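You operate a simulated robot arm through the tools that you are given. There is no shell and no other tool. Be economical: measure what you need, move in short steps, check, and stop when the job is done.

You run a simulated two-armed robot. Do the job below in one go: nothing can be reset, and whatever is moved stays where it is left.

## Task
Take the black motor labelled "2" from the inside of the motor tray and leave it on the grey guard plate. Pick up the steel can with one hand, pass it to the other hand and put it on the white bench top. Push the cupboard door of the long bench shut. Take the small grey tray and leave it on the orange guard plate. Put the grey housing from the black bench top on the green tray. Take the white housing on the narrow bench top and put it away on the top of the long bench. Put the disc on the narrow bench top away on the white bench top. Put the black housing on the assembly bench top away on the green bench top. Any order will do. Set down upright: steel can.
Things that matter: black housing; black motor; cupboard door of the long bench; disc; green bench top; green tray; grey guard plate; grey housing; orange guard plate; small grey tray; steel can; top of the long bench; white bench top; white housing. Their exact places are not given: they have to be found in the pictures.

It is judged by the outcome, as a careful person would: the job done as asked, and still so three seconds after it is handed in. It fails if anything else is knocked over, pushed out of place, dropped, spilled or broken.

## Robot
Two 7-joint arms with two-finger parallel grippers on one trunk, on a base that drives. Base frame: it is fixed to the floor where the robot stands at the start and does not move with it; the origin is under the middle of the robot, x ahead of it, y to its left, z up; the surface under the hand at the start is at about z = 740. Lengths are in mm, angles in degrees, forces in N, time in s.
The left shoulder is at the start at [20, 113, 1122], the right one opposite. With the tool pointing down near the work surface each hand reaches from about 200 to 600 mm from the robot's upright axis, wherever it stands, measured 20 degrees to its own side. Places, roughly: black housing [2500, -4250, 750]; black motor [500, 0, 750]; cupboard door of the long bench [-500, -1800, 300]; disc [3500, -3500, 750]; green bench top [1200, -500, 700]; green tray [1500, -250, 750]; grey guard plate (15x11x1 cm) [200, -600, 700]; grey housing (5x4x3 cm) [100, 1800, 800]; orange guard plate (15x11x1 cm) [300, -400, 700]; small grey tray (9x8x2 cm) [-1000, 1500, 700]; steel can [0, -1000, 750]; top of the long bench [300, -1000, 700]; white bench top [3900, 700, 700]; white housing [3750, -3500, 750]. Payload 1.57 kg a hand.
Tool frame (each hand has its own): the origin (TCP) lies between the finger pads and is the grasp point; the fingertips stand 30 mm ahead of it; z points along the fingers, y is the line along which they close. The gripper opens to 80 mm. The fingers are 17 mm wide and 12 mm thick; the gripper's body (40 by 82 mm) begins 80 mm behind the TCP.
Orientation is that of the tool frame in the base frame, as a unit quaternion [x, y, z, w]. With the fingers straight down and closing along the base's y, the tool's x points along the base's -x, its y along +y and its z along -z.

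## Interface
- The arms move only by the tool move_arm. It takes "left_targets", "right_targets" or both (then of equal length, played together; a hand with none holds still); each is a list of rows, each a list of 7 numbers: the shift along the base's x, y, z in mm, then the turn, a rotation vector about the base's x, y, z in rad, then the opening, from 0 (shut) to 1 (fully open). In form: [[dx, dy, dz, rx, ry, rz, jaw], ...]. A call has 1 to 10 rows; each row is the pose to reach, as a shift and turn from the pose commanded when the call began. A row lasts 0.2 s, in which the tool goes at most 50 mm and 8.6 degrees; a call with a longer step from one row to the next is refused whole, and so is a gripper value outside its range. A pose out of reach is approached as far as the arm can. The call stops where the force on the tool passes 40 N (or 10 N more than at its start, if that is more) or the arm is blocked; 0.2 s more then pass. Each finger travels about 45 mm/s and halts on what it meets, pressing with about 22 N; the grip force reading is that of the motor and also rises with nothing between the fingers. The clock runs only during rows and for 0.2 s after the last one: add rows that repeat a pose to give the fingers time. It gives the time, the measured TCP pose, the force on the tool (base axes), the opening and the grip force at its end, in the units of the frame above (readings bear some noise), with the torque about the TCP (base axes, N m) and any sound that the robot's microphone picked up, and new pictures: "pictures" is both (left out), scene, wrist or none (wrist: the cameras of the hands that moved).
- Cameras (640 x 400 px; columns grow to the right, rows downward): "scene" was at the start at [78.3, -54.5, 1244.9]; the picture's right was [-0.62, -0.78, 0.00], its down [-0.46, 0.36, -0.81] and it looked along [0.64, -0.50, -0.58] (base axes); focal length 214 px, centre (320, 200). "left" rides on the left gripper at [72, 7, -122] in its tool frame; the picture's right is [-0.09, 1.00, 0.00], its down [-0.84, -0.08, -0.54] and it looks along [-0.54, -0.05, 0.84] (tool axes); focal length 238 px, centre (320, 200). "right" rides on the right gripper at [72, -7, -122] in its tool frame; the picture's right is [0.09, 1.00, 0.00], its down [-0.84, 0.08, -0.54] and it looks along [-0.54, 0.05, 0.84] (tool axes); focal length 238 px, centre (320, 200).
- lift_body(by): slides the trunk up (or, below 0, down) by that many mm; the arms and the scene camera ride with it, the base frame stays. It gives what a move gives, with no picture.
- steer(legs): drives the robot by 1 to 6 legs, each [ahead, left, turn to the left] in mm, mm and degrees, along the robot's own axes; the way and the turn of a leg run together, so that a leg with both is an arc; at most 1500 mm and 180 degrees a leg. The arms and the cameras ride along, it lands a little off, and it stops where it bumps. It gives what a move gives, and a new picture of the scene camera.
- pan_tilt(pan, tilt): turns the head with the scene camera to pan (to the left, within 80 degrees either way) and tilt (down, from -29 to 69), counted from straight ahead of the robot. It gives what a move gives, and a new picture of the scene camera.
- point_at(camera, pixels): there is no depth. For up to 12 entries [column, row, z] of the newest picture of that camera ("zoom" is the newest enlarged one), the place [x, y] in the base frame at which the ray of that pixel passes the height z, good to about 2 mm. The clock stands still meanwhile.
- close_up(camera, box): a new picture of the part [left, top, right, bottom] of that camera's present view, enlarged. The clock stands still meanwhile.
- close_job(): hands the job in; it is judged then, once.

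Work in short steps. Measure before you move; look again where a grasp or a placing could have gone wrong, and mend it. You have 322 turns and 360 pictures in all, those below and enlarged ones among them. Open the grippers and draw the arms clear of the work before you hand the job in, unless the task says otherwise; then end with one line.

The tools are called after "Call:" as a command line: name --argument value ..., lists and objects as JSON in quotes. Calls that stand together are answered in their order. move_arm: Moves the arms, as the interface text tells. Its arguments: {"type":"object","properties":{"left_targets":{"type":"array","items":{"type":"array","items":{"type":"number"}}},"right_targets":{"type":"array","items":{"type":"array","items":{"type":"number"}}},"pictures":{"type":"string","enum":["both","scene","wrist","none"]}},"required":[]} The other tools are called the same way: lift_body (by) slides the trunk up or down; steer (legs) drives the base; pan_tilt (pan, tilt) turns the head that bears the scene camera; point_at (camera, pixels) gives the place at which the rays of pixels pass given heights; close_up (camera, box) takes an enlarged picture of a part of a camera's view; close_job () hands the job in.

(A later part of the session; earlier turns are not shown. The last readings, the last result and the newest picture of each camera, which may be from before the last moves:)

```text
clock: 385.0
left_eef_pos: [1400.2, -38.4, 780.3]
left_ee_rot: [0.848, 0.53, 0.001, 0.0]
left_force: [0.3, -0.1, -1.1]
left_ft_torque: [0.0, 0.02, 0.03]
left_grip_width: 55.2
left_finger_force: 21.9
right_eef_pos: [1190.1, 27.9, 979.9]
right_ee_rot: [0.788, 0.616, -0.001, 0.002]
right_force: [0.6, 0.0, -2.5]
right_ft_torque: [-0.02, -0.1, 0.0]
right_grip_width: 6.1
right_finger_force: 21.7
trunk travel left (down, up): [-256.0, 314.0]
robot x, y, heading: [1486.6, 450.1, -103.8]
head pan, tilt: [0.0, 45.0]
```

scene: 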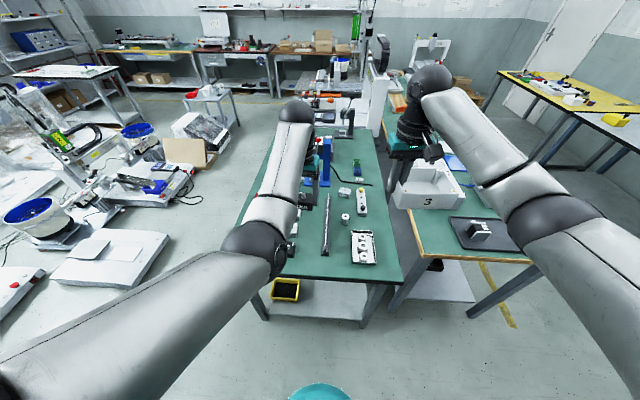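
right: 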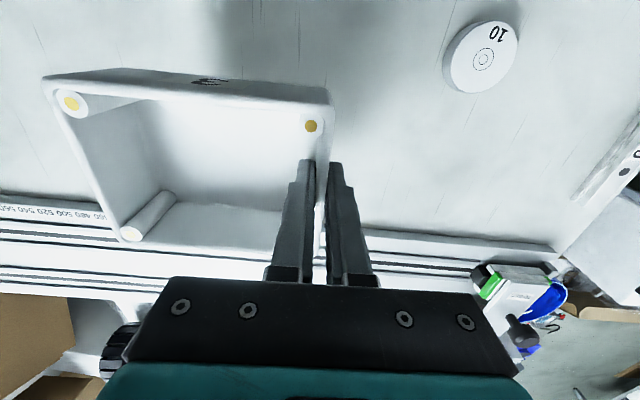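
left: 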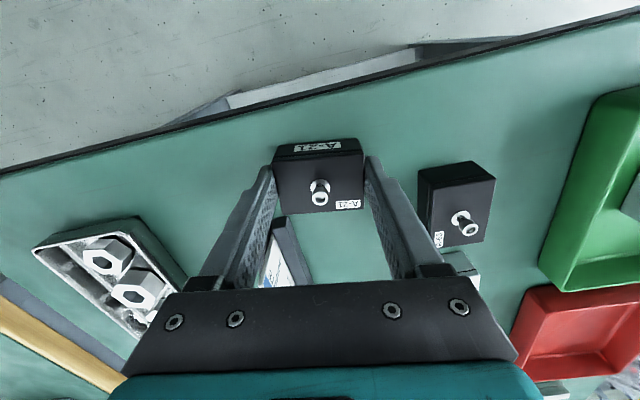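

Clear of neighbours. I lower the last 3 mm to contact.

Call:
move_arm --left_targets '[[0, 0, -2, 0, 0, 0, 0], [0, 0, -3.5, 0, 0, 0, 0]]' --pictures "none"

```text
clock: 385.6
left_eef_pos: [1400.9, -38.3, 777.6]
left_ee_rot: [0.848, 0.53, 0.001, 0.001]
left_force: [-0.1, -0.3, 1.0]
left_ft_torque: [0.0, 0.05, 0.03]
left_grip_width: 55.1
left_finger_force: 22.1
right_eef_pos: [1189.2, 28.1, 980.1]
right_ee_rot: [0.788, 0.616, -0.001, 0.001]
right_force: [0.4, -0.5, -2.7]
right_ft_torque: [-0.05, -0.14, 0.0]
right_grip_width: 5.7
right_finger_force: 21.8
trunk travel left (down, up): [-256.0, 314.0]
robot x, y, heading: [1483.8, 450.5, -104.2]
head pan, tilt: [0.0, 45.0]
```

Contact begins; I open part-way and rise.

Call:
move_arm --left_targets '[[0, 0, -0.5, 0, 0, 0, 0.8], [0, 0, -0.5, 0, 0, 0, 0.85], [0, 0, -0.5, 0, 0, 0, 0.85], [0, 0, 35, 0, 0, 0, 0.85], [0, 0, 80, 0, 0, 0, 0.85], [0, 0, 120, 0, 0, 0, 0.85]]' --pictures "wrist"

```text
clock: 387.0
left_eef_pos: [1400.0, -40.6, 898.8]
left_ee_rot: [0.848, 0.53, 0.002, 0.0]
left_force: [-0.2, 1.1, 0.2]
left_ft_torque: [0.03, -0.02, 0.03]
left_grip_width: 67.9
left_finger_force: 0.1
right_eef_pos: [1190.4, 27.9, 980.6]
right_ee_rot: [0.788, 0.616, -0.002, 0.0]
right_force: [0.2, 0.0, -1.7]
right_ft_torque: [-0.02, -0.13, -0.03]
right_grip_width: 5.8
right_finger_force: 21.8
trunk travel left (down, up): [-256.0, 314.0]
robot x, y, heading: [1485.6, 452.5, -104.1]
head pan, tilt: [0.0, 45.0]
```

left: 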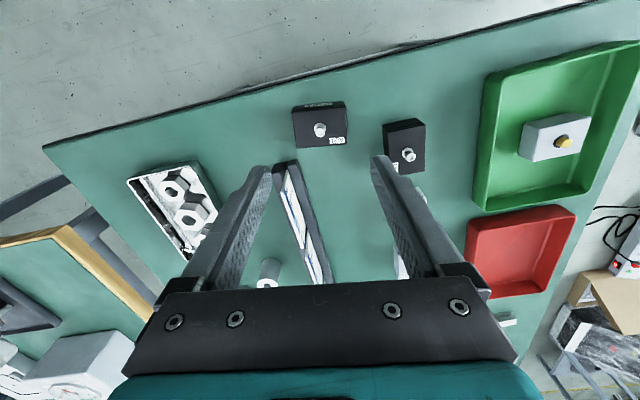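

The black housing stands on the green bench. I raise the trunk, turn left, back into the front aisle and go right to the long bench's free spot.

Call:
lift_body --by 120

Call:
steer --legs '[[-60, 0, 0], [0, 0, 86.2], [-1370, 0, 0]]'

```text
clock: 388.5
left_eef_pos: [1400.3, -41.1, 1018.3]
left_ee_rot: [0.848, 0.531, 0.001, 0.0]
left_force: [-1.2, -0.4, -0.2]
left_ft_torque: [0.03, -0.02, 0.01]
left_grip_width: 67.8
left_finger_force: 0.1
right_eef_pos: [1188.5, 28.4, 1098.7]
right_ee_rot: [0.788, 0.616, -0.002, 0.001]
right_force: [-0.1, -0.8, -2.6]
right_ft_torque: [-0.01, -0.15, 0.03]
right_grip_width: 5.9
right_finger_force: 21.7
trunk travel left (down, up): [-376.0, 194.0]
robot x, y, heading: [1485.1, 453.0, -103.9]
head pan, tilt: [0.0, 45.0]
```

```text
clock: 399.6
left_eef_pos: [691.4, 773.4, 1017.8]
left_ee_rot: [0.236, 0.972, 0.001, -0.001]
left_force: [-0.4, -0.3, -0.3]
left_ft_torque: [-0.02, 0.01, 0.02]
left_grip_width: 68.3
left_finger_force: 0.1
right_eef_pos: [615.8, 564.0, 1100.0]
right_ee_rot: [0.135, 0.991, 0.0, 0.002]
right_force: [0.8, 0.1, -2.2]
right_ft_torque: [0.11, -0.04, 0.03]
right_grip_width: 5.8
right_finger_force: 22.1
trunk travel left (down, up): [-376.0, 194.0]
robot x, y, heading: [197.8, 871.2, -15.4]
head pan, tilt: [0.0, 45.0]
```

scene: 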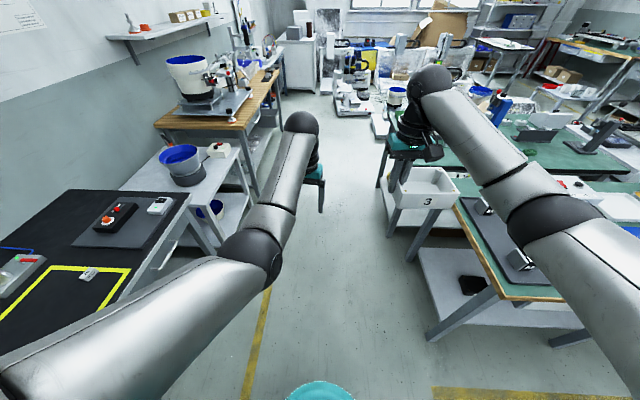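

In the front aisle. I square the heading and strafe right 1400 mm.

Call:
steer --legs '[[0, 0, -2.6], [0, -1400, 0]]'

Call:
pan_tilt --pan -25 --tilt 48

Call:
close_up --camera "right" --box '[0, 0, 640, 400]'

```text
clock: 406.9
left_eef_pos: [244.0, -583.2, 1018.3]
left_ee_rot: [0.264, 0.965, 0.001, -0.001]
left_force: [0.1, 0.8, -0.6]
left_ft_torque: [0.01, 0.03, 0.0]
left_grip_width: 68.1
left_finger_force: 0.0
right_eef_pos: [158.7, -785.9, 1101.1]
right_ee_rot: [0.161, 0.987, 0.0, 0.001]
right_force: [-0.1, 0.5, -2.8]
right_ft_torque: [0.11, -0.06, -0.04]
right_grip_width: 5.8
right_finger_force: 21.9
trunk travel left (down, up): [-376.0, 194.0]
robot x, y, heading: [-240.2, -457.7, -18.8]
head pan, tilt: [0.0, 45.0]
```

scene: 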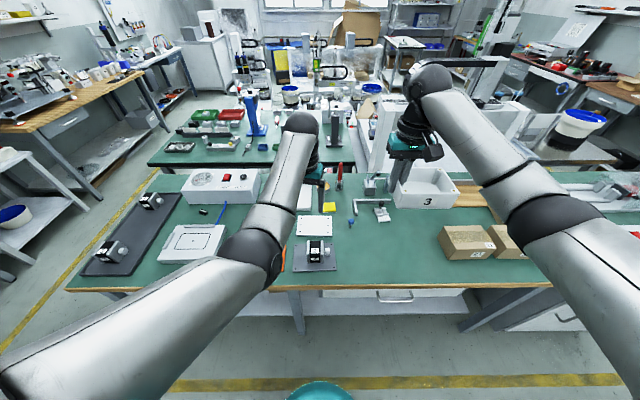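

```text
clock: 407.8
left_eef_pos: [245.2, -582.8, 1017.2]
left_ee_rot: [0.263, 0.965, 0.001, 0.0]
left_force: [-0.5, 0.7, 1.0]
left_ft_torque: [-0.01, 0.02, -0.03]
left_grip_width: 68.0
left_finger_force: 0.1
right_eef_pos: [158.3, -786.3, 1100.2]
right_ee_rot: [0.162, 0.987, -0.001, 0.002]
right_force: [-0.1, -0.4, -2.2]
right_ft_torque: [0.14, -0.02, 0.01]
right_grip_width: 5.7
right_finger_force: 22.0
trunk travel left (down, up): [-376.0, 194.0]
robot x, y, heading: [-240.2, -459.2, -18.8]
head pan, tilt: [-25.0, 48.0]
```

scene: 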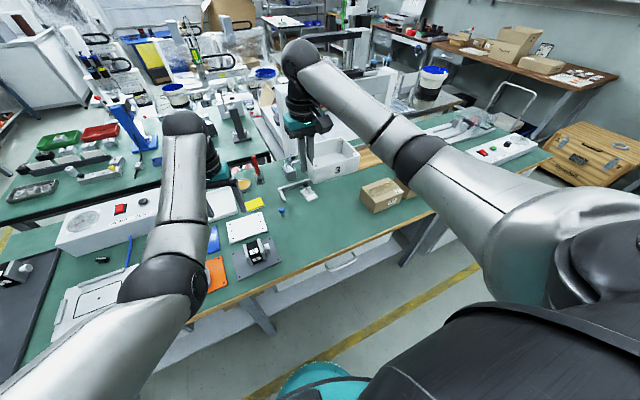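

```text
1.00 times, centred on (320, 200) of right (not enlarged: the box is as wide or as high as the picture)
```

zoom: 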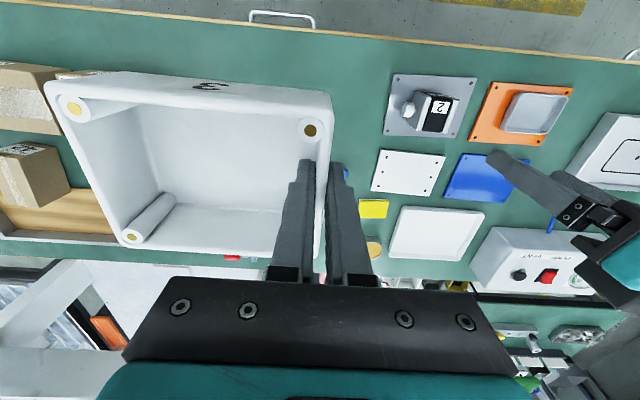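

I check what lies below the box's footprint (u -699…-827, v 346…442).

Call:
point_at --camera "scene" --pixels '[[281, 214, 742], [308, 200, 742], [365, 205, 742], [378, 214, 742], [283, 260, 742], [318, 196, 742]]'

Call:
close_up --camera "scene" --box '[200, 130, 420, 290]'

```text
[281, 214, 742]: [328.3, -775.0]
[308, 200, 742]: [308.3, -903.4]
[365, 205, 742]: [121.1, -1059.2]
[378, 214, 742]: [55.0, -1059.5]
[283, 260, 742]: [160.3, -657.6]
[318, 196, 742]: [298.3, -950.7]
```

```text
2.50 times, centred on (310, 210) of scene
```

zoom: 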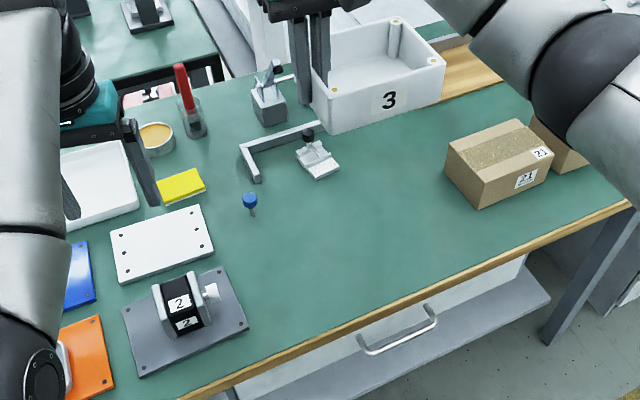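

Free. I lower the trunk 100 mm (left hand hangs over the motor, so no more) and the right arm 190 mm.

Call:
lift_body --by -100

Call:
move_arm --right_targets '[[0, 0, -45, 0, 0, 0, 0], [0, 0, -90, 0, 0, 0, 0], [0, 0, -135, 0, 0, 0, 0], [0, 0, -175, 0, 0, 0, 0], [0, 0, -205, 0, 0, 0, 0], [0, 0, -205, 0, 0, 0, 0]]' --pictures "both"

```text
clock: 409.2
left_eef_pos: [244.0, -582.9, 916.8]
left_ee_rot: [0.263, 0.965, 0.001, -0.001]
left_force: [0.0, -0.1, 0.3]
left_ft_torque: [-0.03, -0.01, 0.02]
left_grip_width: 68.2
left_finger_force: 0.1
right_eef_pos: [160.0, -786.5, 1000.5]
right_ee_rot: [0.162, 0.987, 0.0, 0.002]
right_force: [0.4, 0.1, -1.0]
right_ft_torque: [0.11, 0.0, -0.05]
right_grip_width: 5.9
right_finger_force: 22.0
trunk travel left (down, up): [-276.0, 294.0]
robot x, y, heading: [-240.7, -457.6, -18.5]
head pan, tilt: [-25.0, 48.0]
```

```text
clock: 410.6
left_eef_pos: [244.7, -583.1, 918.1]
left_ee_rot: [0.263, 0.965, 0.002, 0.0]
left_force: [-0.5, -0.7, 0.2]
left_ft_torque: [-0.01, 0.02, 0.03]
left_grip_width: 68.0
left_finger_force: 0.0
right_eef_pos: [159.5, -787.7, 795.9]
right_ee_rot: [0.162, 0.987, 0.0, 0.001]
right_force: [-0.3, -0.1, -1.5]
right_ft_torque: [0.14, -0.02, -0.04]
right_grip_width: 5.7
right_finger_force: 22.5
trunk travel left (down, up): [-276.0, 294.0]
robot x, y, heading: [-241.7, -454.9, -18.7]
head pan, tilt: [-25.0, 48.0]
```

scene: 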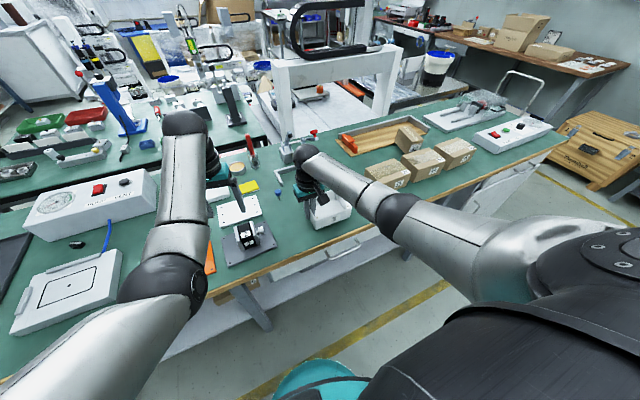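
right: 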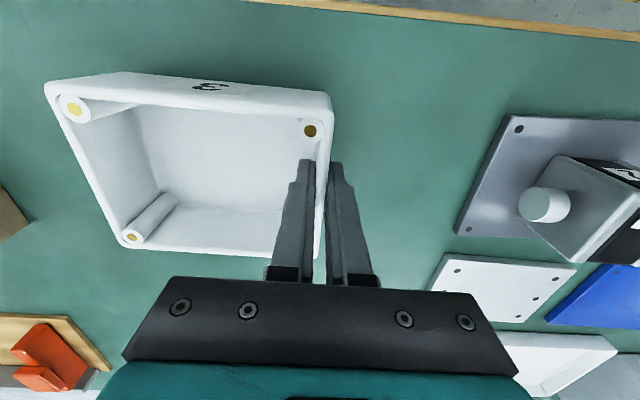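

Close above the bench. I descend in small steps to contact at ~782.

Call:
move_arm --right_targets '[[0, 0, -6, 0, 0, 0, 0], [0, 0, -11, 0, 0, 0, 0], [0, 0, -13, 0, 0, 0, 0]]' --pictures "none"

```text
clock: 411.4
left_eef_pos: [245.4, -582.2, 917.1]
left_ee_rot: [0.263, 0.965, 0.001, -0.001]
left_force: [0.7, -0.3, -0.6]
left_ft_torque: [0.02, -0.01, -0.01]
left_grip_width: 68.2
left_finger_force: 0.0
right_eef_pos: [158.2, -787.6, 782.8]
right_ee_rot: [0.162, 0.987, -0.001, 0.001]
right_force: [0.0, 0.6, -1.6]
right_ft_torque: [0.13, -0.05, 0.0]
right_grip_width: 5.8
right_finger_force: 21.9
trunk travel left (down, up): [-276.0, 294.0]
robot x, y, heading: [-241.3, -460.2, -18.9]
head pan, tilt: [-25.0, 48.0]
```

Call:
move_arm --right_targets '[[0, 0, -1.5, 0, 0, 0, 0], [0, 0, -3, 0, 0, 0, 0]]' --pictures "none"

```text
clock: 412.0
left_eef_pos: [244.3, -582.7, 918.9]
left_ee_rot: [0.263, 0.965, 0.002, 0.0]
left_force: [0.0, -0.4, -0.4]
left_ft_torque: [0.01, -0.01, -0.03]
left_grip_width: 68.0
left_finger_force: 0.0
right_eef_pos: [159.4, -786.2, 781.5]
right_ee_rot: [0.163, 0.987, 0.0, 0.003]
right_force: [-2.6, 0.0, 6.3]
right_ft_torque: [0.16, 0.45, 0.0]
right_grip_width: 5.8
right_finger_force: 21.4
trunk travel left (down, up): [-276.0, 294.0]
robot x, y, heading: [-242.6, -454.4, -18.9]
head pan, tilt: [-25.0, 48.0]
```

Contact (6 N). I open to 45 % and rise straight up.

Call:
move_arm --right_targets '[[0, 0, 1, 0, 0, 0, 0.3], [0, 0, 1, 0, 0, 0, 0.45], [0, 0, 1, 0, 0, 0, 0.45], [0, 0, 35, 0, 0, 0, 0.45], [0, 0, 80, 0, 0, 0, 0.45], [0, 0, 125, 0, 0, 0, 0.45], [0, 0, 165, 0, 0, 0, 0.45]]' --pictures "wrist"

```text
clock: 413.6
left_eef_pos: [243.9, -582.5, 917.5]
left_ee_rot: [0.263, 0.965, 0.002, 0.0]
left_force: [-0.2, 0.1, 0.5]
left_ft_torque: [0.0, -0.02, 0.02]
left_grip_width: 68.0
left_finger_force: 0.0
right_eef_pos: [160.2, -786.6, 942.0]
right_ee_rot: [0.161, 0.987, -0.001, 0.0]
right_force: [0.6, 0.0, 0.6]
right_ft_torque: [0.01, 0.01, 0.01]
right_grip_width: 35.7
right_finger_force: 0.1
trunk travel left (down, up): [-276.0, 294.0]
robot x, y, heading: [-242.4, -452.6, -18.6]
head pan, tilt: [-25.0, 48.0]
```

right: 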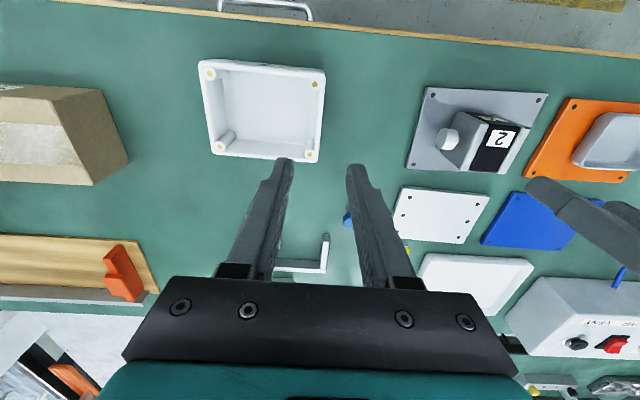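

The white housing lies on the long bench. Last: the disc. I raise the trunk and strafe right along the aisle toward the far side.

Call:
lift_body --by 150

Call:
steer --legs '[[0, -1200, 0]]'

Call:
pan_tilt --pan -45 --tilt 30

```text
clock: 415.3
left_eef_pos: [245.0, -582.5, 1067.8]
left_ee_rot: [0.263, 0.965, 0.002, -0.001]
left_force: [0.5, -0.4, 0.0]
left_ft_torque: [-0.03, 0.01, 0.03]
left_grip_width: 68.1
left_finger_force: 0.0
right_eef_pos: [159.2, -784.4, 1092.8]
right_ee_rot: [0.162, 0.987, -0.001, 0.002]
right_force: [-0.3, -0.3, -0.7]
right_ft_torque: [-0.02, -0.02, 0.0]
right_grip_width: 36.0
right_finger_force: 0.1
trunk travel left (down, up): [-426.0, 144.0]
robot x, y, heading: [-243.0, -458.0, -18.9]
head pan, tilt: [-25.0, 48.0]
```

```text
clock: 421.2
left_eef_pos: [-106.8, -1674.2, 1068.2]
left_ee_rot: [0.247, 0.969, 0.001, 0.0]
left_force: [-0.1, 0.1, -0.4]
left_ft_torque: [0.01, 0.0, -0.01]
left_grip_width: 67.8
left_finger_force: 0.0
right_eef_pos: [-183.5, -1878.5, 1090.2]
right_ee_rot: [0.147, 0.989, -0.001, 0.002]
right_force: [0.7, -1.1, 0.0]
right_ft_torque: [0.02, -0.02, -0.02]
right_grip_width: 36.1
right_finger_force: 0.1
trunk travel left (down, up): [-426.0, 144.0]
robot x, y, heading: [-597.9, -1560.9, -16.9]
head pan, tilt: [-25.0, 48.0]
```

scene: 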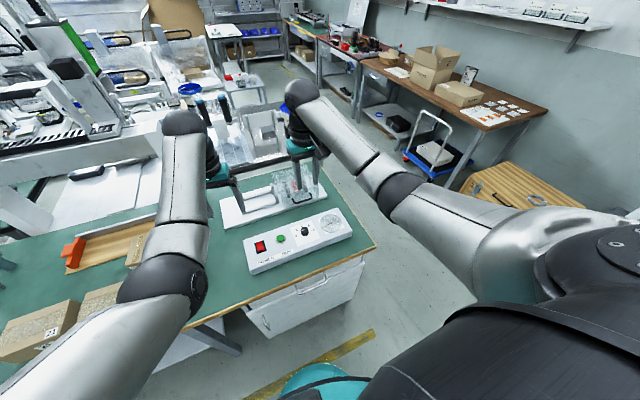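

```text
clock: 422.1
left_eef_pos: [-105.4, -1674.3, 1067.6]
left_ee_rot: [0.249, 0.968, 0.001, -0.001]
left_force: [-0.1, -0.5, -0.1]
left_ft_torque: [-0.02, -0.01, 0.02]
left_grip_width: 68.0
left_finger_force: 0.0
right_eef_pos: [-185.0, -1879.0, 1091.9]
right_ee_rot: [0.147, 0.989, 0.0, 0.001]
right_force: [-0.4, 0.4, 0.2]
right_ft_torque: [0.01, 0.03, -0.03]
right_grip_width: 36.0
right_finger_force: 0.0
trunk travel left (down, up): [-426.0, 144.0]
robot x, y, heading: [-592.2, -1565.0, -16.8]
head pan, tilt: [-45.0, 30.0]
```

scene: 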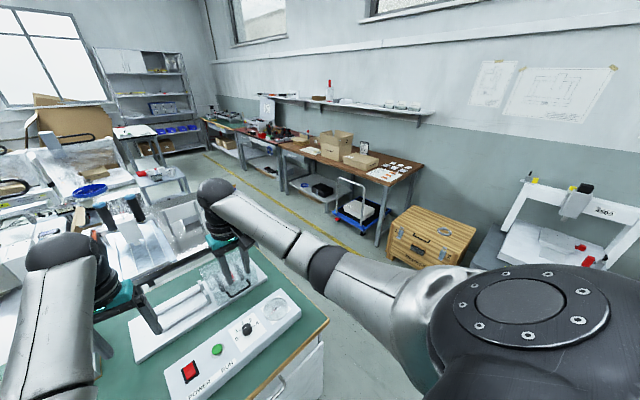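

Call:
point_at --camera "scene" --pixels '[[388, 258, 0], [430, 268, 0], [340, 222, 0], [382, 187, 740], [290, 150, 740], [328, 322, 740], [380, 245, 0]]'

```text
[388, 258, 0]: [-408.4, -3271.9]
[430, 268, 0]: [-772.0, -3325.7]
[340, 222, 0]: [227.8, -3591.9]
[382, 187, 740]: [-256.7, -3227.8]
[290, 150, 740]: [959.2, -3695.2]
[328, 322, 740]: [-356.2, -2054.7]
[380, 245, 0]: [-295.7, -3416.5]
```

The way at u≈-2650 is clear. I go right 980, then 4275 mm ahead, and turn to face the narrow bench.

Call:
steer --legs '[[0, -980, -1.2], [1425, 0, 0], [1425, 0, 0], [1425, 0, 0]]'

Call:
steer --legs '[[0, 0, 90]]'

Call:
pan_tilt --pan -10 --tilt 48

```text
clock: 447.5
left_eef_pos: [3651.6, -4175.2, 1067.9]
left_ee_rot: [0.285, 0.958, 0.001, 0.0]
left_force: [-0.2, 0.7, 0.0]
left_ft_torque: [-0.01, 0.0, -0.02]
left_grip_width: 67.9
left_finger_force: 0.1
right_eef_pos: [3558.1, -4372.9, 1090.9]
right_ee_rot: [0.184, 0.983, -0.001, 0.002]
right_force: [-0.5, 0.4, -0.2]
right_ft_torque: [-0.02, 0.01, 0.01]
right_grip_width: 36.1
right_finger_force: 0.2
trunk travel left (down, up): [-426.0, 144.0]
robot x, y, heading: [3170.3, -4031.1, -21.6]
head pan, tilt: [-45.0, 30.0]
```

scene: 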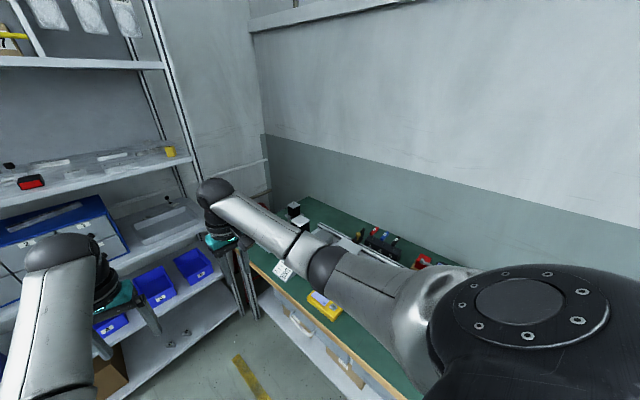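

```text
clock: 451.6
left_eef_pos: [3357.8, -3562.9, 1067.3]
left_ee_rot: [-0.442, 0.897, 0.001, -0.001]
left_force: [0.8, -0.4, -0.7]
left_ft_torque: [0.0, 0.0, -0.02]
left_grip_width: 68.1
left_finger_force: 0.0
right_eef_pos: [3549.1, -3672.2, 1090.7]
right_ee_rot: [-0.532, 0.847, 0.0, 0.002]
right_force: [0.2, -0.5, -0.6]
right_ft_torque: [-0.01, 0.03, 0.0]
right_grip_width: 36.0
right_finger_force: 0.0
trunk travel left (down, up): [-426.0, 144.0]
robot x, y, heading: [3173.7, -4026.3, 64.0]
head pan, tilt: [-45.0, 30.0]
```

scene: 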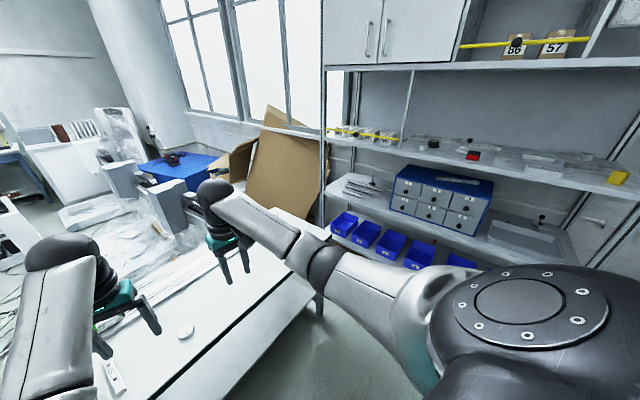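

```text
clock: 452.6
left_eef_pos: [3356.5, -3562.5, 1068.2]
left_ee_rot: [-0.441, 0.897, 0.0, -0.001]
left_force: [0.6, 0.2, 0.0]
left_ft_torque: [-0.01, 0.02, 0.0]
left_grip_width: 68.6
left_finger_force: 0.0
right_eef_pos: [3548.7, -3670.6, 1090.9]
right_ee_rot: [-0.532, 0.847, 0.002, 0.001]
right_force: [0.3, -0.5, 0.3]
right_ft_torque: [0.01, 0.03, 0.01]
right_grip_width: 36.1
right_finger_force: 0.1
trunk travel left (down, up): [-426.0, 144.0]
robot x, y, heading: [3172.6, -4029.0, 64.1]
head pan, tilt: [-10.0, 48.0]
```

scene: 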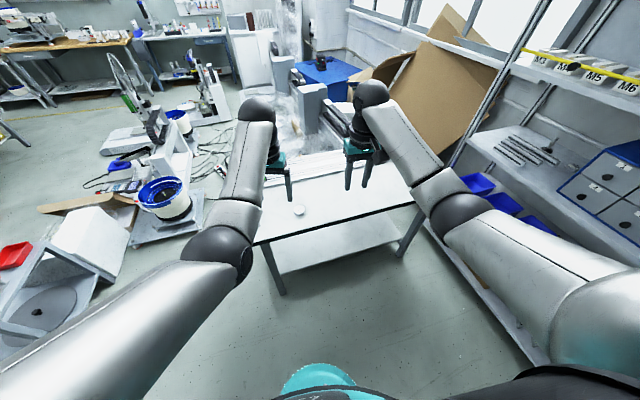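

I bring the right hand over the disc: 203 ahead, 155 left; then lower the trunk.

Call:
steer --legs '[[203, 155, 0]]'

Call:
lift_body --by -170

Call:
close_up --camera "right" --box '[0, 0, 640, 400]'

```text
clock: 454.4
left_eef_pos: [3308.1, -3316.2, 1068.0]
left_ee_rot: [-0.441, 0.897, -0.001, -0.001]
left_force: [0.2, -0.3, 1.1]
left_ft_torque: [-0.02, -0.02, 0.03]
left_grip_width: 68.2
left_finger_force: 0.2
right_eef_pos: [3499.4, -3425.4, 1090.2]
right_ee_rot: [-0.533, 0.846, 0.0, 0.002]
right_force: [0.2, -0.5, -0.1]
right_ft_torque: [0.01, 0.0, 0.01]
right_grip_width: 36.0
right_finger_force: 0.0
trunk travel left (down, up): [-426.0, 144.0]
robot x, y, heading: [3129.1, -3784.7, 64.3]
head pan, tilt: [-10.0, 48.0]
```

scene: 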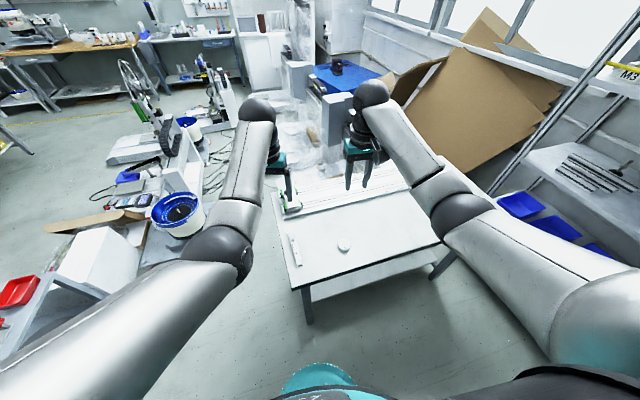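

```text
clock: 456.3
left_eef_pos: [3309.4, -3317.2, 897.2]
left_ee_rot: [-0.442, 0.897, 0.0, -0.002]
left_force: [0.7, -0.2, 0.4]
left_ft_torque: [-0.03, -0.01, -0.01]
left_grip_width: 67.8
left_finger_force: 0.1
right_eef_pos: [3499.8, -3425.6, 921.3]
right_ee_rot: [-0.533, 0.846, 0.001, 0.002]
right_force: [-0.1, -0.1, -0.9]
right_ft_torque: [0.01, -0.01, 0.01]
right_grip_width: 36.2
right_finger_force: 0.0
trunk travel left (down, up): [-256.0, 314.0]
robot x, y, heading: [3123.4, -3780.6, 64.3]
head pan, tilt: [-10.0, 48.0]
```

```text
1.00 times, centred on (320, 200) of right (not enlarged: the box is as wide or as high as the picture)
```

zoom: 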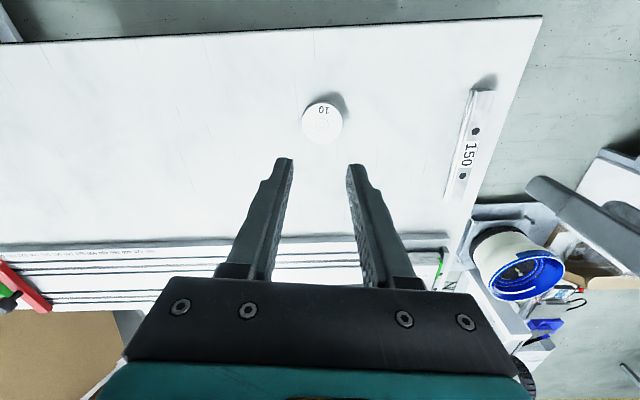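

I open the right jaws and lower 80 mm, then measure the disc.

Call:
move_arm --right_targets '[[0, 0, -40, 0, 0, 0, 0.7], [0, 0, -80, 0, 0, 0, 0.95], [0, 0, -80, 0, 0, 0, 0.95], [0, 0, -80, 0, 0, 0, 0.95]]' --pictures "wrist"

```text
clock: 457.3
left_eef_pos: [3309.2, -3317.8, 897.9]
left_ee_rot: [-0.441, 0.897, 0.0, -0.001]
left_force: [-0.7, -0.1, -0.3]
left_ft_torque: [0.02, -0.02, 0.03]
left_grip_width: 67.8
left_finger_force: 0.1
right_eef_pos: [3499.7, -3425.0, 839.8]
right_ee_rot: [-0.532, 0.847, 0.001, 0.002]
right_force: [-0.1, -0.9, -0.1]
right_ft_torque: [0.0, -0.04, -0.01]
right_grip_width: 76.0
right_finger_force: 0.1
trunk travel left (down, up): [-256.0, 314.0]
robot x, y, heading: [3128.5, -3779.8, 64.4]
head pan, tilt: [-10.0, 48.0]
```

right: 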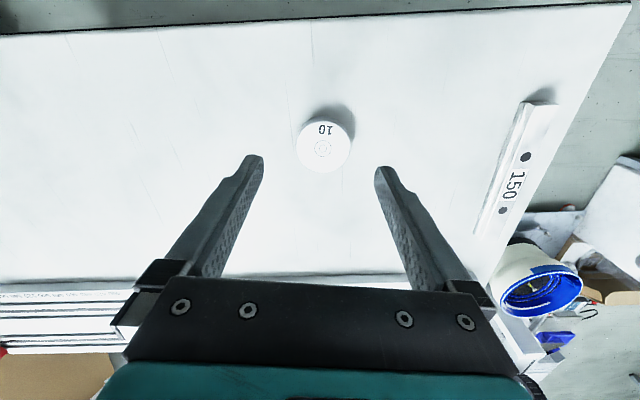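

Call:
point_at --camera "right" --pixels '[[323, 147, 755], [323, 147, 760], [296, 147, 755], [350, 146, 755], [323, 121, 755], [323, 172, 755]]'

Call:
close_up --camera "right" --box '[270, 90, 380, 190]'

```text
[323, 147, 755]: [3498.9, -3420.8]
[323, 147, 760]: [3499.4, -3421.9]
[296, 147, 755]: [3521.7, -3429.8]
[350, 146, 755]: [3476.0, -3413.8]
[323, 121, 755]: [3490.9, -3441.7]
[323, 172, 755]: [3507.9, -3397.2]
```

```text
4.00 times, centred on (325, 140) of right
```

zoom: 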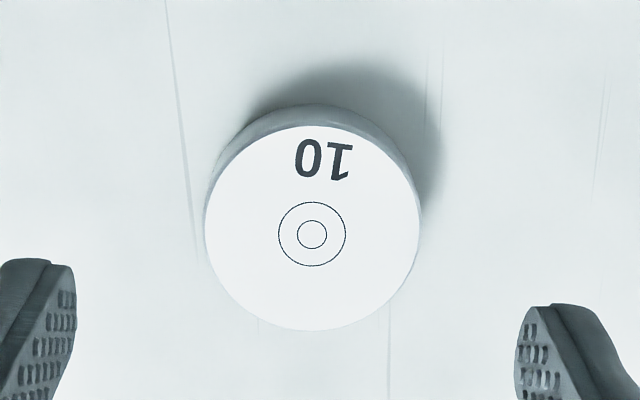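

Disc centre (3499,-3420), ~50 mm wide. I shift 4 mm and lower to z≈773, then close.

Call:
move_arm --right_targets '[[-0.5, 4, -30, 0, 0, 0, 0.95], [-0.5, 4, -55, 0, 0, 0, 0.95], [-0.5, 4, -66, 0, 0, 0, 0.95], [-0.5, 4, -66, 0, 0, 0, 0.6], [-0.5, 4, -66, 0, 0, 0, 0.3], [-0.5, 4, -66, 0, 0, 0, 0], [-0.5, 4, -66, 0, 0, 0, 0]]' --pictures "wrist"

```text
clock: 458.9
left_eef_pos: [3308.8, -3317.5, 897.2]
left_ee_rot: [-0.441, 0.897, 0.001, -0.001]
left_force: [-0.6, -0.4, 0.1]
left_ft_torque: [0.01, 0.01, -0.01]
left_grip_width: 68.2
left_finger_force: 0.1
right_eef_pos: [3500.8, -3421.8, 774.2]
right_ee_rot: [-0.533, 0.846, 0.001, 0.002]
right_force: [0.2, 0.0, -0.1]
right_ft_torque: [0.02, 0.01, 0.0]
right_grip_width: 49.0
right_finger_force: 21.7
trunk travel left (down, up): [-256.0, 314.0]
robot x, y, heading: [3127.5, -3781.4, 63.9]
head pan, tilt: [-10.0, 48.0]
```

right: 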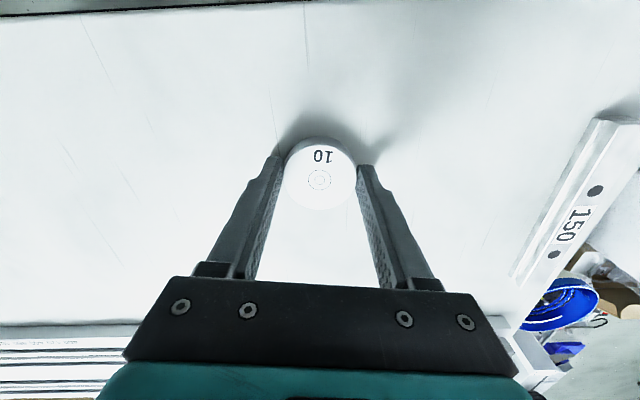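

Gripped (49 mm). I lift and check.

Call:
move_arm --right_targets '[[0, 0, 25, 0, 0, 0, 0], [0, 0, 65, 0, 0, 0, 0], [0, 0, 110, 0, 0, 0, 0], [0, 0, 150, 0, 0, 0, 0]]' --pictures "wrist"

Call:
lift_body --by 200

```text
clock: 459.9
left_eef_pos: [3309.5, -3316.5, 898.4]
left_ee_rot: [-0.441, 0.897, 0.0, -0.001]
left_force: [-0.1, 0.7, -0.8]
left_ft_torque: [0.04, 0.0, 0.01]
left_grip_width: 68.2
left_finger_force: 0.0
right_eef_pos: [3501.1, -3422.0, 926.4]
right_ee_rot: [-0.532, 0.846, -0.001, 0.002]
right_force: [-0.6, 0.8, -1.7]
right_ft_torque: [0.0, -0.01, 0.01]
right_grip_width: 48.7
right_finger_force: 22.3
trunk travel left (down, up): [-256.0, 314.0]
robot x, y, heading: [3124.4, -3783.6, 64.4]
head pan, tilt: [-10.0, 48.0]
```

right: 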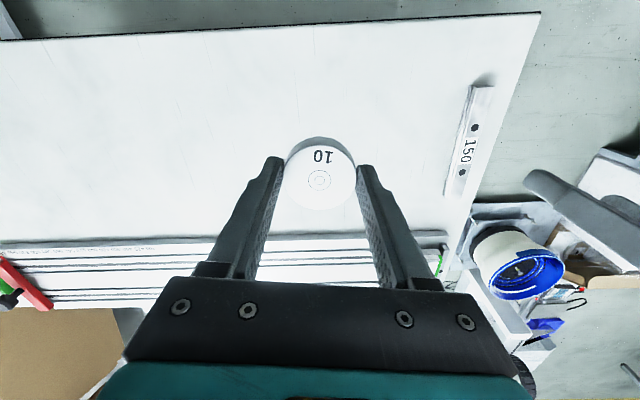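

```text
clock: 462.1
left_eef_pos: [3308.7, -3317.3, 1097.2]
left_ee_rot: [-0.441, 0.897, 0.001, -0.001]
left_force: [-0.5, 1.1, 0.7]
left_ft_torque: [0.01, -0.03, -0.03]
left_grip_width: 68.1
left_finger_force: 0.1
right_eef_pos: [3500.9, -3421.5, 1124.0]
right_ee_rot: [-0.532, 0.847, 0.001, 0.002]
right_force: [0.6, -0.2, -1.1]
right_ft_torque: [0.05, 0.01, 0.0]
right_grip_width: 48.7
right_finger_force: 21.6
trunk travel left (down, up): [-456.0, 114.0]
robot x, y, heading: [3125.7, -3784.0, 64.4]
head pan, tilt: [-10.0, 48.0]
```

The disc is held. I go back out: square up, strafe left to the passage.

Call:
steer --legs '[[-90, 0, 7.6], [0, 1000, 0], [0, 975, 0]]'

```text
clock: 472.6
left_eef_pos: [1339.7, -2757.2, 1098.7]
left_ee_rot: [-0.503, 0.864, 0.0, -0.001]
left_force: [0.0, -0.3, 0.5]
left_ft_torque: [-0.01, -0.01, 0.02]
left_grip_width: 68.0
left_finger_force: 0.0
right_eef_pos: [1544.1, -2834.9, 1125.3]
right_ee_rot: [-0.59, 0.808, 0.001, 0.002]
right_force: [0.4, 0.0, -1.2]
right_ft_torque: [-0.01, 0.02, 0.02]
right_grip_width: 48.6
right_finger_force: 22.1
trunk travel left (down, up): [-456.0, 114.0]
robot x, y, heading: [1222.8, -3244.6, 71.9]
head pan, tilt: [-10.0, 48.0]
```

scene: 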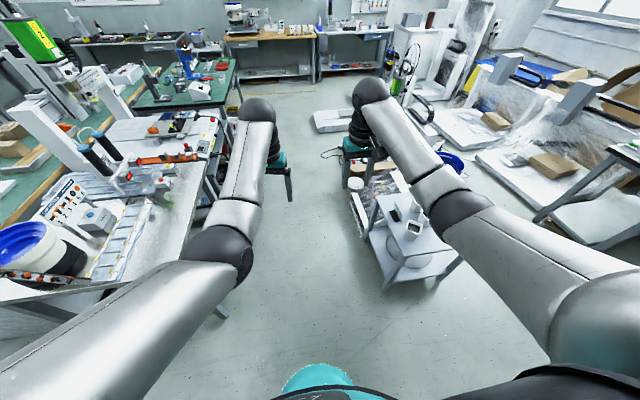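

Aligned with the passage as before. I drive ahead 3.8 m.

Call:
steer --legs '[[1450, -10, 0], [1450, 0, 0], [900, 0, 0]]'

Call:
pan_tilt --pan -40 --tilt 35

```text
clock: 490.9
left_eef_pos: [2458.4, 869.4, 1097.9]
left_ee_rot: [-0.502, 0.865, 0.001, -0.002]
left_force: [0.4, -0.2, 0.4]
left_ft_torque: [-0.02, 0.02, 0.0]
left_grip_width: 67.9
left_finger_force: 0.1
right_eef_pos: [2661.6, 791.6, 1126.2]
right_ee_rot: [-0.588, 0.809, 0.0, 0.003]
right_force: [-0.2, -0.3, -1.1]
right_ft_torque: [-0.02, 0.02, -0.02]
right_grip_width: 48.7
right_finger_force: 21.4
trunk travel left (down, up): [-456.0, 114.0]
robot x, y, heading: [2341.7, 384.8, 71.5]
head pan, tilt: [-10.0, 48.0]
```

scene: 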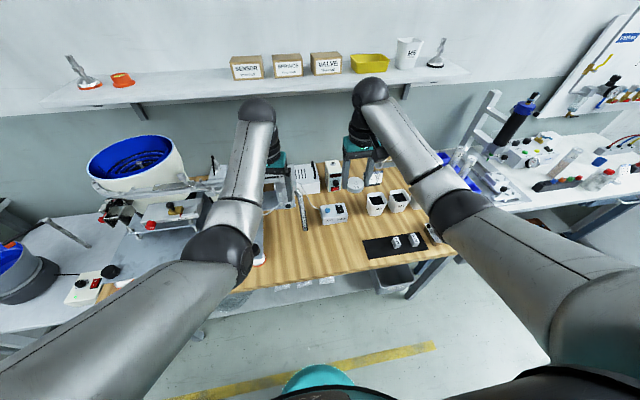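

```text
clock: 491.9
left_eef_pos: [2457.3, 867.8, 1097.6]
left_ee_rot: [-0.502, 0.865, 0.0, -0.001]
left_force: [-0.9, 0.1, -0.5]
left_ft_torque: [0.02, 0.01, -0.01]
left_grip_width: 68.0
left_finger_force: 0.1
right_eef_pos: [2661.6, 790.2, 1125.0]
right_ee_rot: [-0.588, 0.809, 0.0, 0.002]
right_force: [0.3, 0.3, -1.9]
right_ft_torque: [0.0, -0.02, -0.01]
right_grip_width: 48.8
right_finger_force: 22.3
trunk travel left (down, up): [-456.0, 114.0]
robot x, y, heading: [2336.1, 382.6, 71.8]
head pan, tilt: [-40.0, 35.0]
```

scene: 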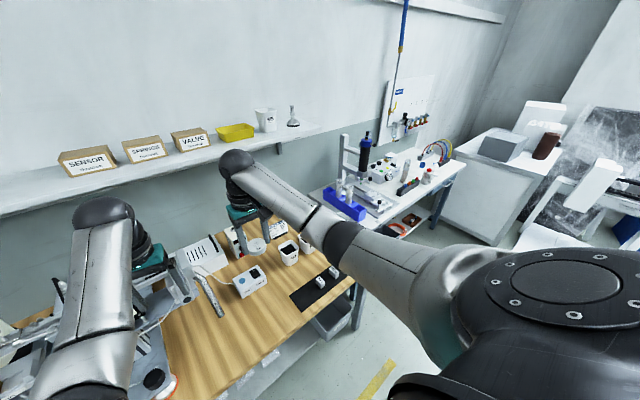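

I strafe right along the benches toward the white bench.

Call:
steer --legs '[[0, -1400, 0]]'

Call:
pan_tilt --pan -10 --tilt 45

Call:
close_up --camera "right" --box '[0, 0, 640, 400]'

```text
clock: 498.9
left_eef_pos: [3807.7, 414.9, 1098.2]
left_ee_rot: [-0.491, 0.871, 0.0, -0.001]
left_force: [0.6, 0.0, 0.2]
left_ft_torque: [-0.01, -0.01, -0.04]
left_grip_width: 68.0
left_finger_force: 0.1
right_eef_pos: [4011.2, 331.7, 1124.5]
right_ee_rot: [-0.578, 0.816, 0.001, 0.002]
right_force: [-0.4, 0.1, -0.6]
right_ft_torque: [0.0, 0.01, 0.01]
right_grip_width: 48.9
right_finger_force: 21.8
trunk travel left (down, up): [-456.0, 114.0]
robot x, y, heading: [3676.1, -66.0, 70.8]
head pan, tilt: [-40.0, 35.0]
```

scene: 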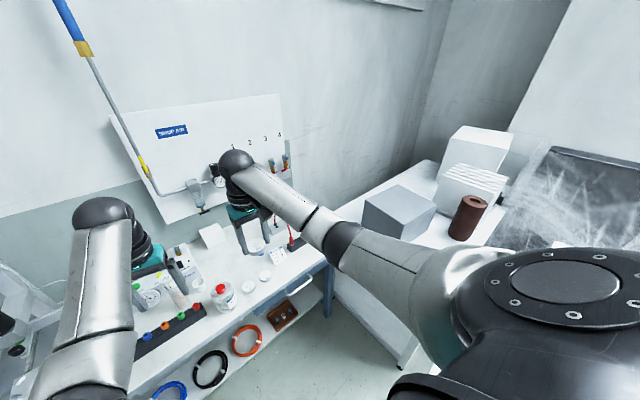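

```text
clock: 499.9
left_eef_pos: [3807.7, 414.3, 1097.6]
left_ee_rot: [-0.49, 0.872, 0.0, -0.001]
left_force: [-0.1, -0.2, -0.6]
left_ft_torque: [0.0, -0.01, -0.01]
left_grip_width: 68.0
left_finger_force: 0.0
right_eef_pos: [4009.7, 330.5, 1125.4]
right_ee_rot: [-0.579, 0.816, 0.0, 0.003]
right_force: [0.1, 0.7, -0.9]
right_ft_torque: [0.01, 0.02, 0.02]
right_grip_width: 48.7
right_finger_force: 22.1
trunk travel left (down, up): [-456.0, 114.0]
robot x, y, heading: [3677.9, -69.3, 70.8]
head pan, tilt: [-10.0, 45.0]
```

scene: 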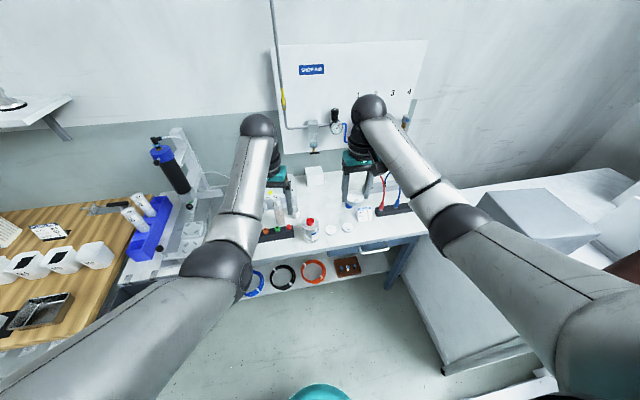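

```text
1.00 times, centred on (320, 200) of right (not enlarged: the box is as wide or as high as the picture)
```

zoom: 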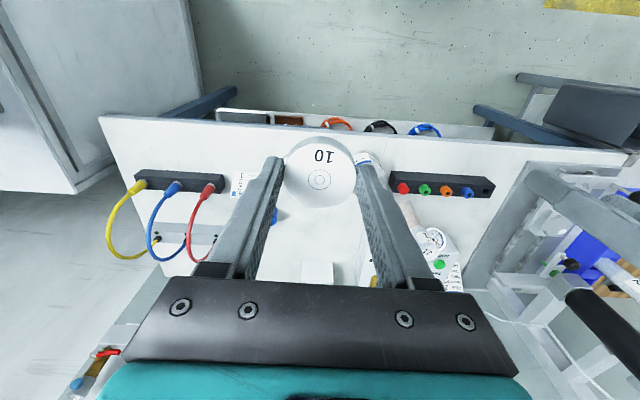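

I check the candidate spot: zoom (235,150) in front of the HOSES card.

Call:
point_at --camera "zoom" --pixels '[[235, 150, 742], [255, 150, 742], [200, 148, 742], [243, 172, 745], [220, 175, 760], [230, 128, 740], [300, 138, 740]]'

Call:
close_up --camera "scene" --box '[260, 170, 460, 300]'

```text
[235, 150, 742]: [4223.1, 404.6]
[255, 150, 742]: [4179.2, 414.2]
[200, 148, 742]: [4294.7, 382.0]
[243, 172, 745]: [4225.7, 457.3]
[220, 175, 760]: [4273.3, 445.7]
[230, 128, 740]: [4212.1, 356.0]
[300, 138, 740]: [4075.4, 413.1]
```

```text
3.08 times, centred on (360, 235) of scene
```

zoom: 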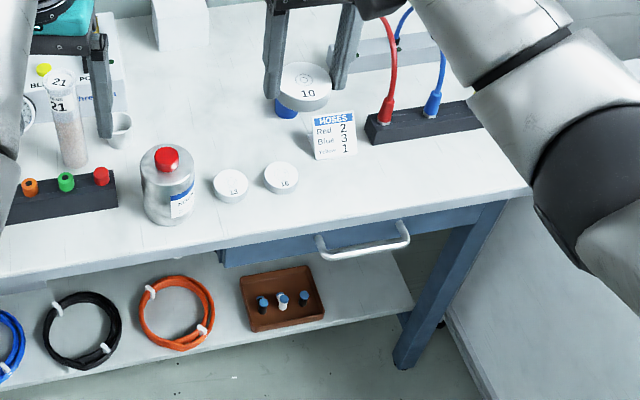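

The spot is free. I drive 137 ahead and 177 right to bring the disc above (4222,402).

Call:
steer --legs '[[137, -177, 0]]'

Call:
pan_tilt --pan -50 --tilt 40

```text
clock: 501.6
left_eef_pos: [4021.8, 489.4, 1098.7]
left_ee_rot: [-0.49, 0.872, 0.0, -0.002]
left_force: [0.2, -0.3, 0.7]
left_ft_torque: [-0.04, 0.04, 0.02]
left_grip_width: 67.9
left_finger_force: 0.1
right_eef_pos: [4223.0, 407.3, 1124.7]
right_ee_rot: [-0.577, 0.816, 0.001, 0.002]
right_force: [0.5, 0.9, -1.1]
right_ft_torque: [-0.02, 0.02, 0.01]
right_grip_width: 48.6
right_finger_force: 22.2
trunk travel left (down, up): [-456.0, 114.0]
robot x, y, heading: [3888.9, 10.8, 70.6]
head pan, tilt: [-10.0, 45.0]
```

scene: 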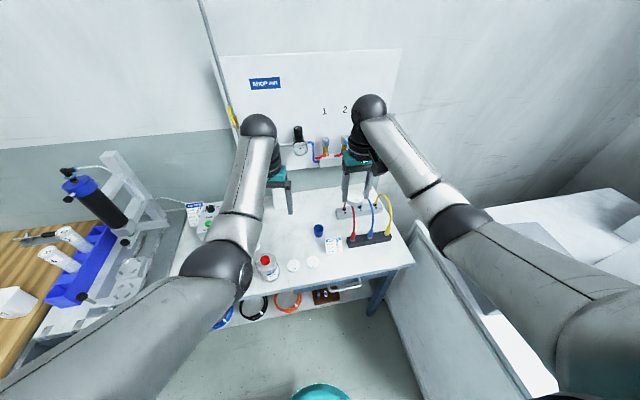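

```text
clock: 502.7
left_eef_pos: [4022.2, 490.3, 1097.8]
left_ee_rot: [-0.49, 0.872, -0.001, -0.001]
left_force: [0.4, -1.2, -0.5]
left_ft_torque: [-0.02, 0.02, -0.03]
left_grip_width: 68.3
left_finger_force: 0.0
right_eef_pos: [4223.2, 407.1, 1125.4]
right_ee_rot: [-0.577, 0.816, 0.001, 0.002]
right_force: [-0.6, -0.3, -0.8]
right_ft_torque: [0.01, -0.01, -0.04]
right_grip_width: 48.6
right_finger_force: 22.4
trunk travel left (down, up): [-456.0, 114.0]
robot x, y, heading: [3887.7, 5.6, 70.6]
head pan, tilt: [-50.0, 40.0]
```

scene: 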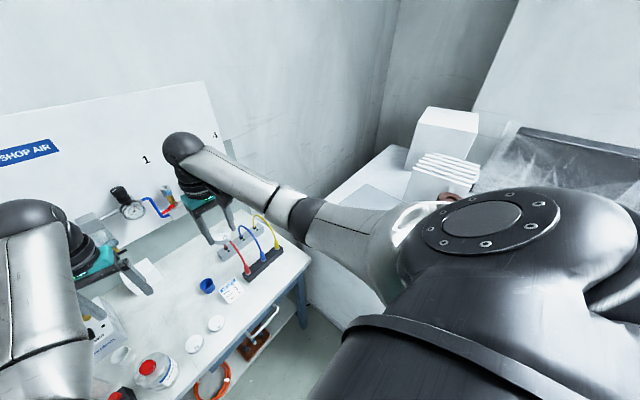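

To keep the right elbow well above the cabinet's box, I lower the trunk only 60 mm and use the arm for the rest.

Call:
lift_body --by -60

Call:
move_arm --right_targets '[[0, 0, -45, 0, 0, 0, 0], [0, 0, -90, 0, 0, 0, 0], [0, 0, -135, 0, 0, 0, 0], [0, 0, -180, 0, 0, 0, 0], [0, 0, -220, 0, 0, 0, 0], [0, 0, -240, 0, 0, 0, 0]]' --pictures "both"

```text
clock: 503.7
left_eef_pos: [4021.6, 489.8, 1038.2]
left_ee_rot: [-0.49, 0.872, 0.001, -0.002]
left_force: [0.2, 1.0, 0.9]
left_ft_torque: [0.01, -0.01, -0.01]
left_grip_width: 68.1
left_finger_force: 0.1
right_eef_pos: [4224.2, 406.8, 1065.0]
right_ee_rot: [-0.578, 0.816, 0.0, 0.003]
right_force: [-0.3, 0.4, -0.6]
right_ft_torque: [-0.01, -0.04, -0.01]
right_grip_width: 48.5
right_finger_force: 22.1
trunk travel left (down, up): [-396.0, 174.0]
robot x, y, heading: [3888.9, 7.3, 70.6]
head pan, tilt: [-50.0, 40.0]
```

```text
clock: 505.1
left_eef_pos: [4020.4, 490.2, 1038.8]
left_ee_rot: [-0.489, 0.872, 0.001, -0.001]
left_force: [-0.3, -0.1, -0.7]
left_ft_torque: [0.01, 0.0, 0.0]
left_grip_width: 67.8
left_finger_force: 0.0
right_eef_pos: [4224.2, 409.2, 825.7]
right_ee_rot: [-0.579, 0.815, 0.002, 0.002]
right_force: [0.1, -0.9, -0.1]
right_ft_torque: [-0.01, 0.01, 0.0]
right_grip_width: 48.7
right_finger_force: 22.2
trunk travel left (down, up): [-396.0, 174.0]
robot x, y, heading: [3887.8, 10.4, 70.6]
head pan, tilt: [-50.0, 40.0]
```

scene: 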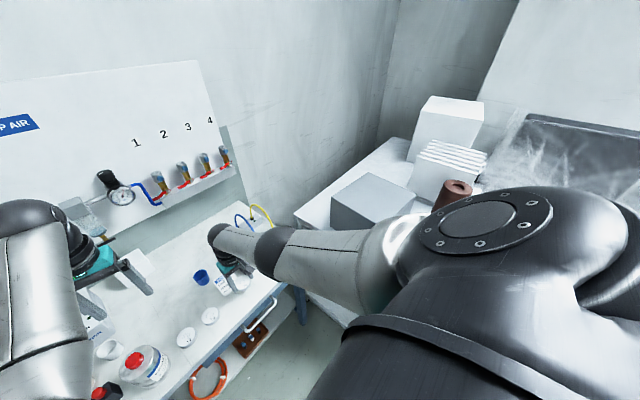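
right: 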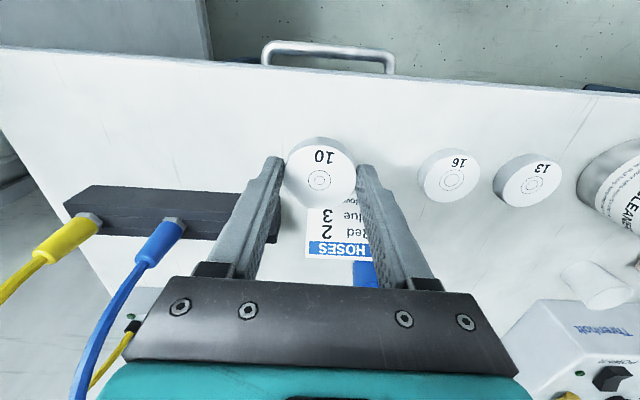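

Disc above the free spot, clear of card and caps. I lower to just above the bench.

Call:
move_arm --right_targets '[[0, -2, -25, 0, 0, 0, 0], [0, -4, -40, 0, 0, 0, 0], [0, -4, -48, 0, 0, 0, 0], [0, -4, -48, 0, 0, 0, 0]]' --pictures "wrist"

```text
clock: 506.1
left_eef_pos: [4022.5, 490.4, 1037.7]
left_ee_rot: [-0.49, 0.872, -0.001, -0.001]
left_force: [0.8, 0.6, -0.1]
left_ft_torque: [-0.01, -0.01, -0.03]
left_grip_width: 68.1
left_finger_force: 0.0
right_eef_pos: [4216.3, 387.7, 790.9]
right_ee_rot: [-0.578, 0.816, 0.001, 0.002]
right_force: [-0.8, 0.7, -1.8]
right_ft_torque: [-0.02, 0.0, -0.02]
right_grip_width: 48.7
right_finger_force: 21.9
right hand out of reach, approached as far as the arm can: row 1, 2, 3, 4
trunk travel left (down, up): [-396.0, 174.0]
robot x, y, heading: [3891.3, 6.3, 70.4]
head pan, tilt: [-50.0, 40.0]
```

right: 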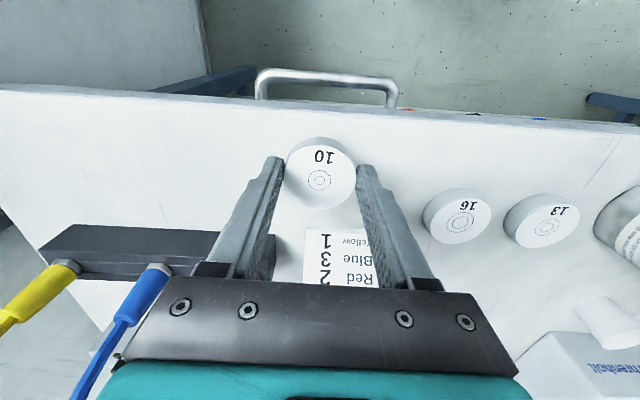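

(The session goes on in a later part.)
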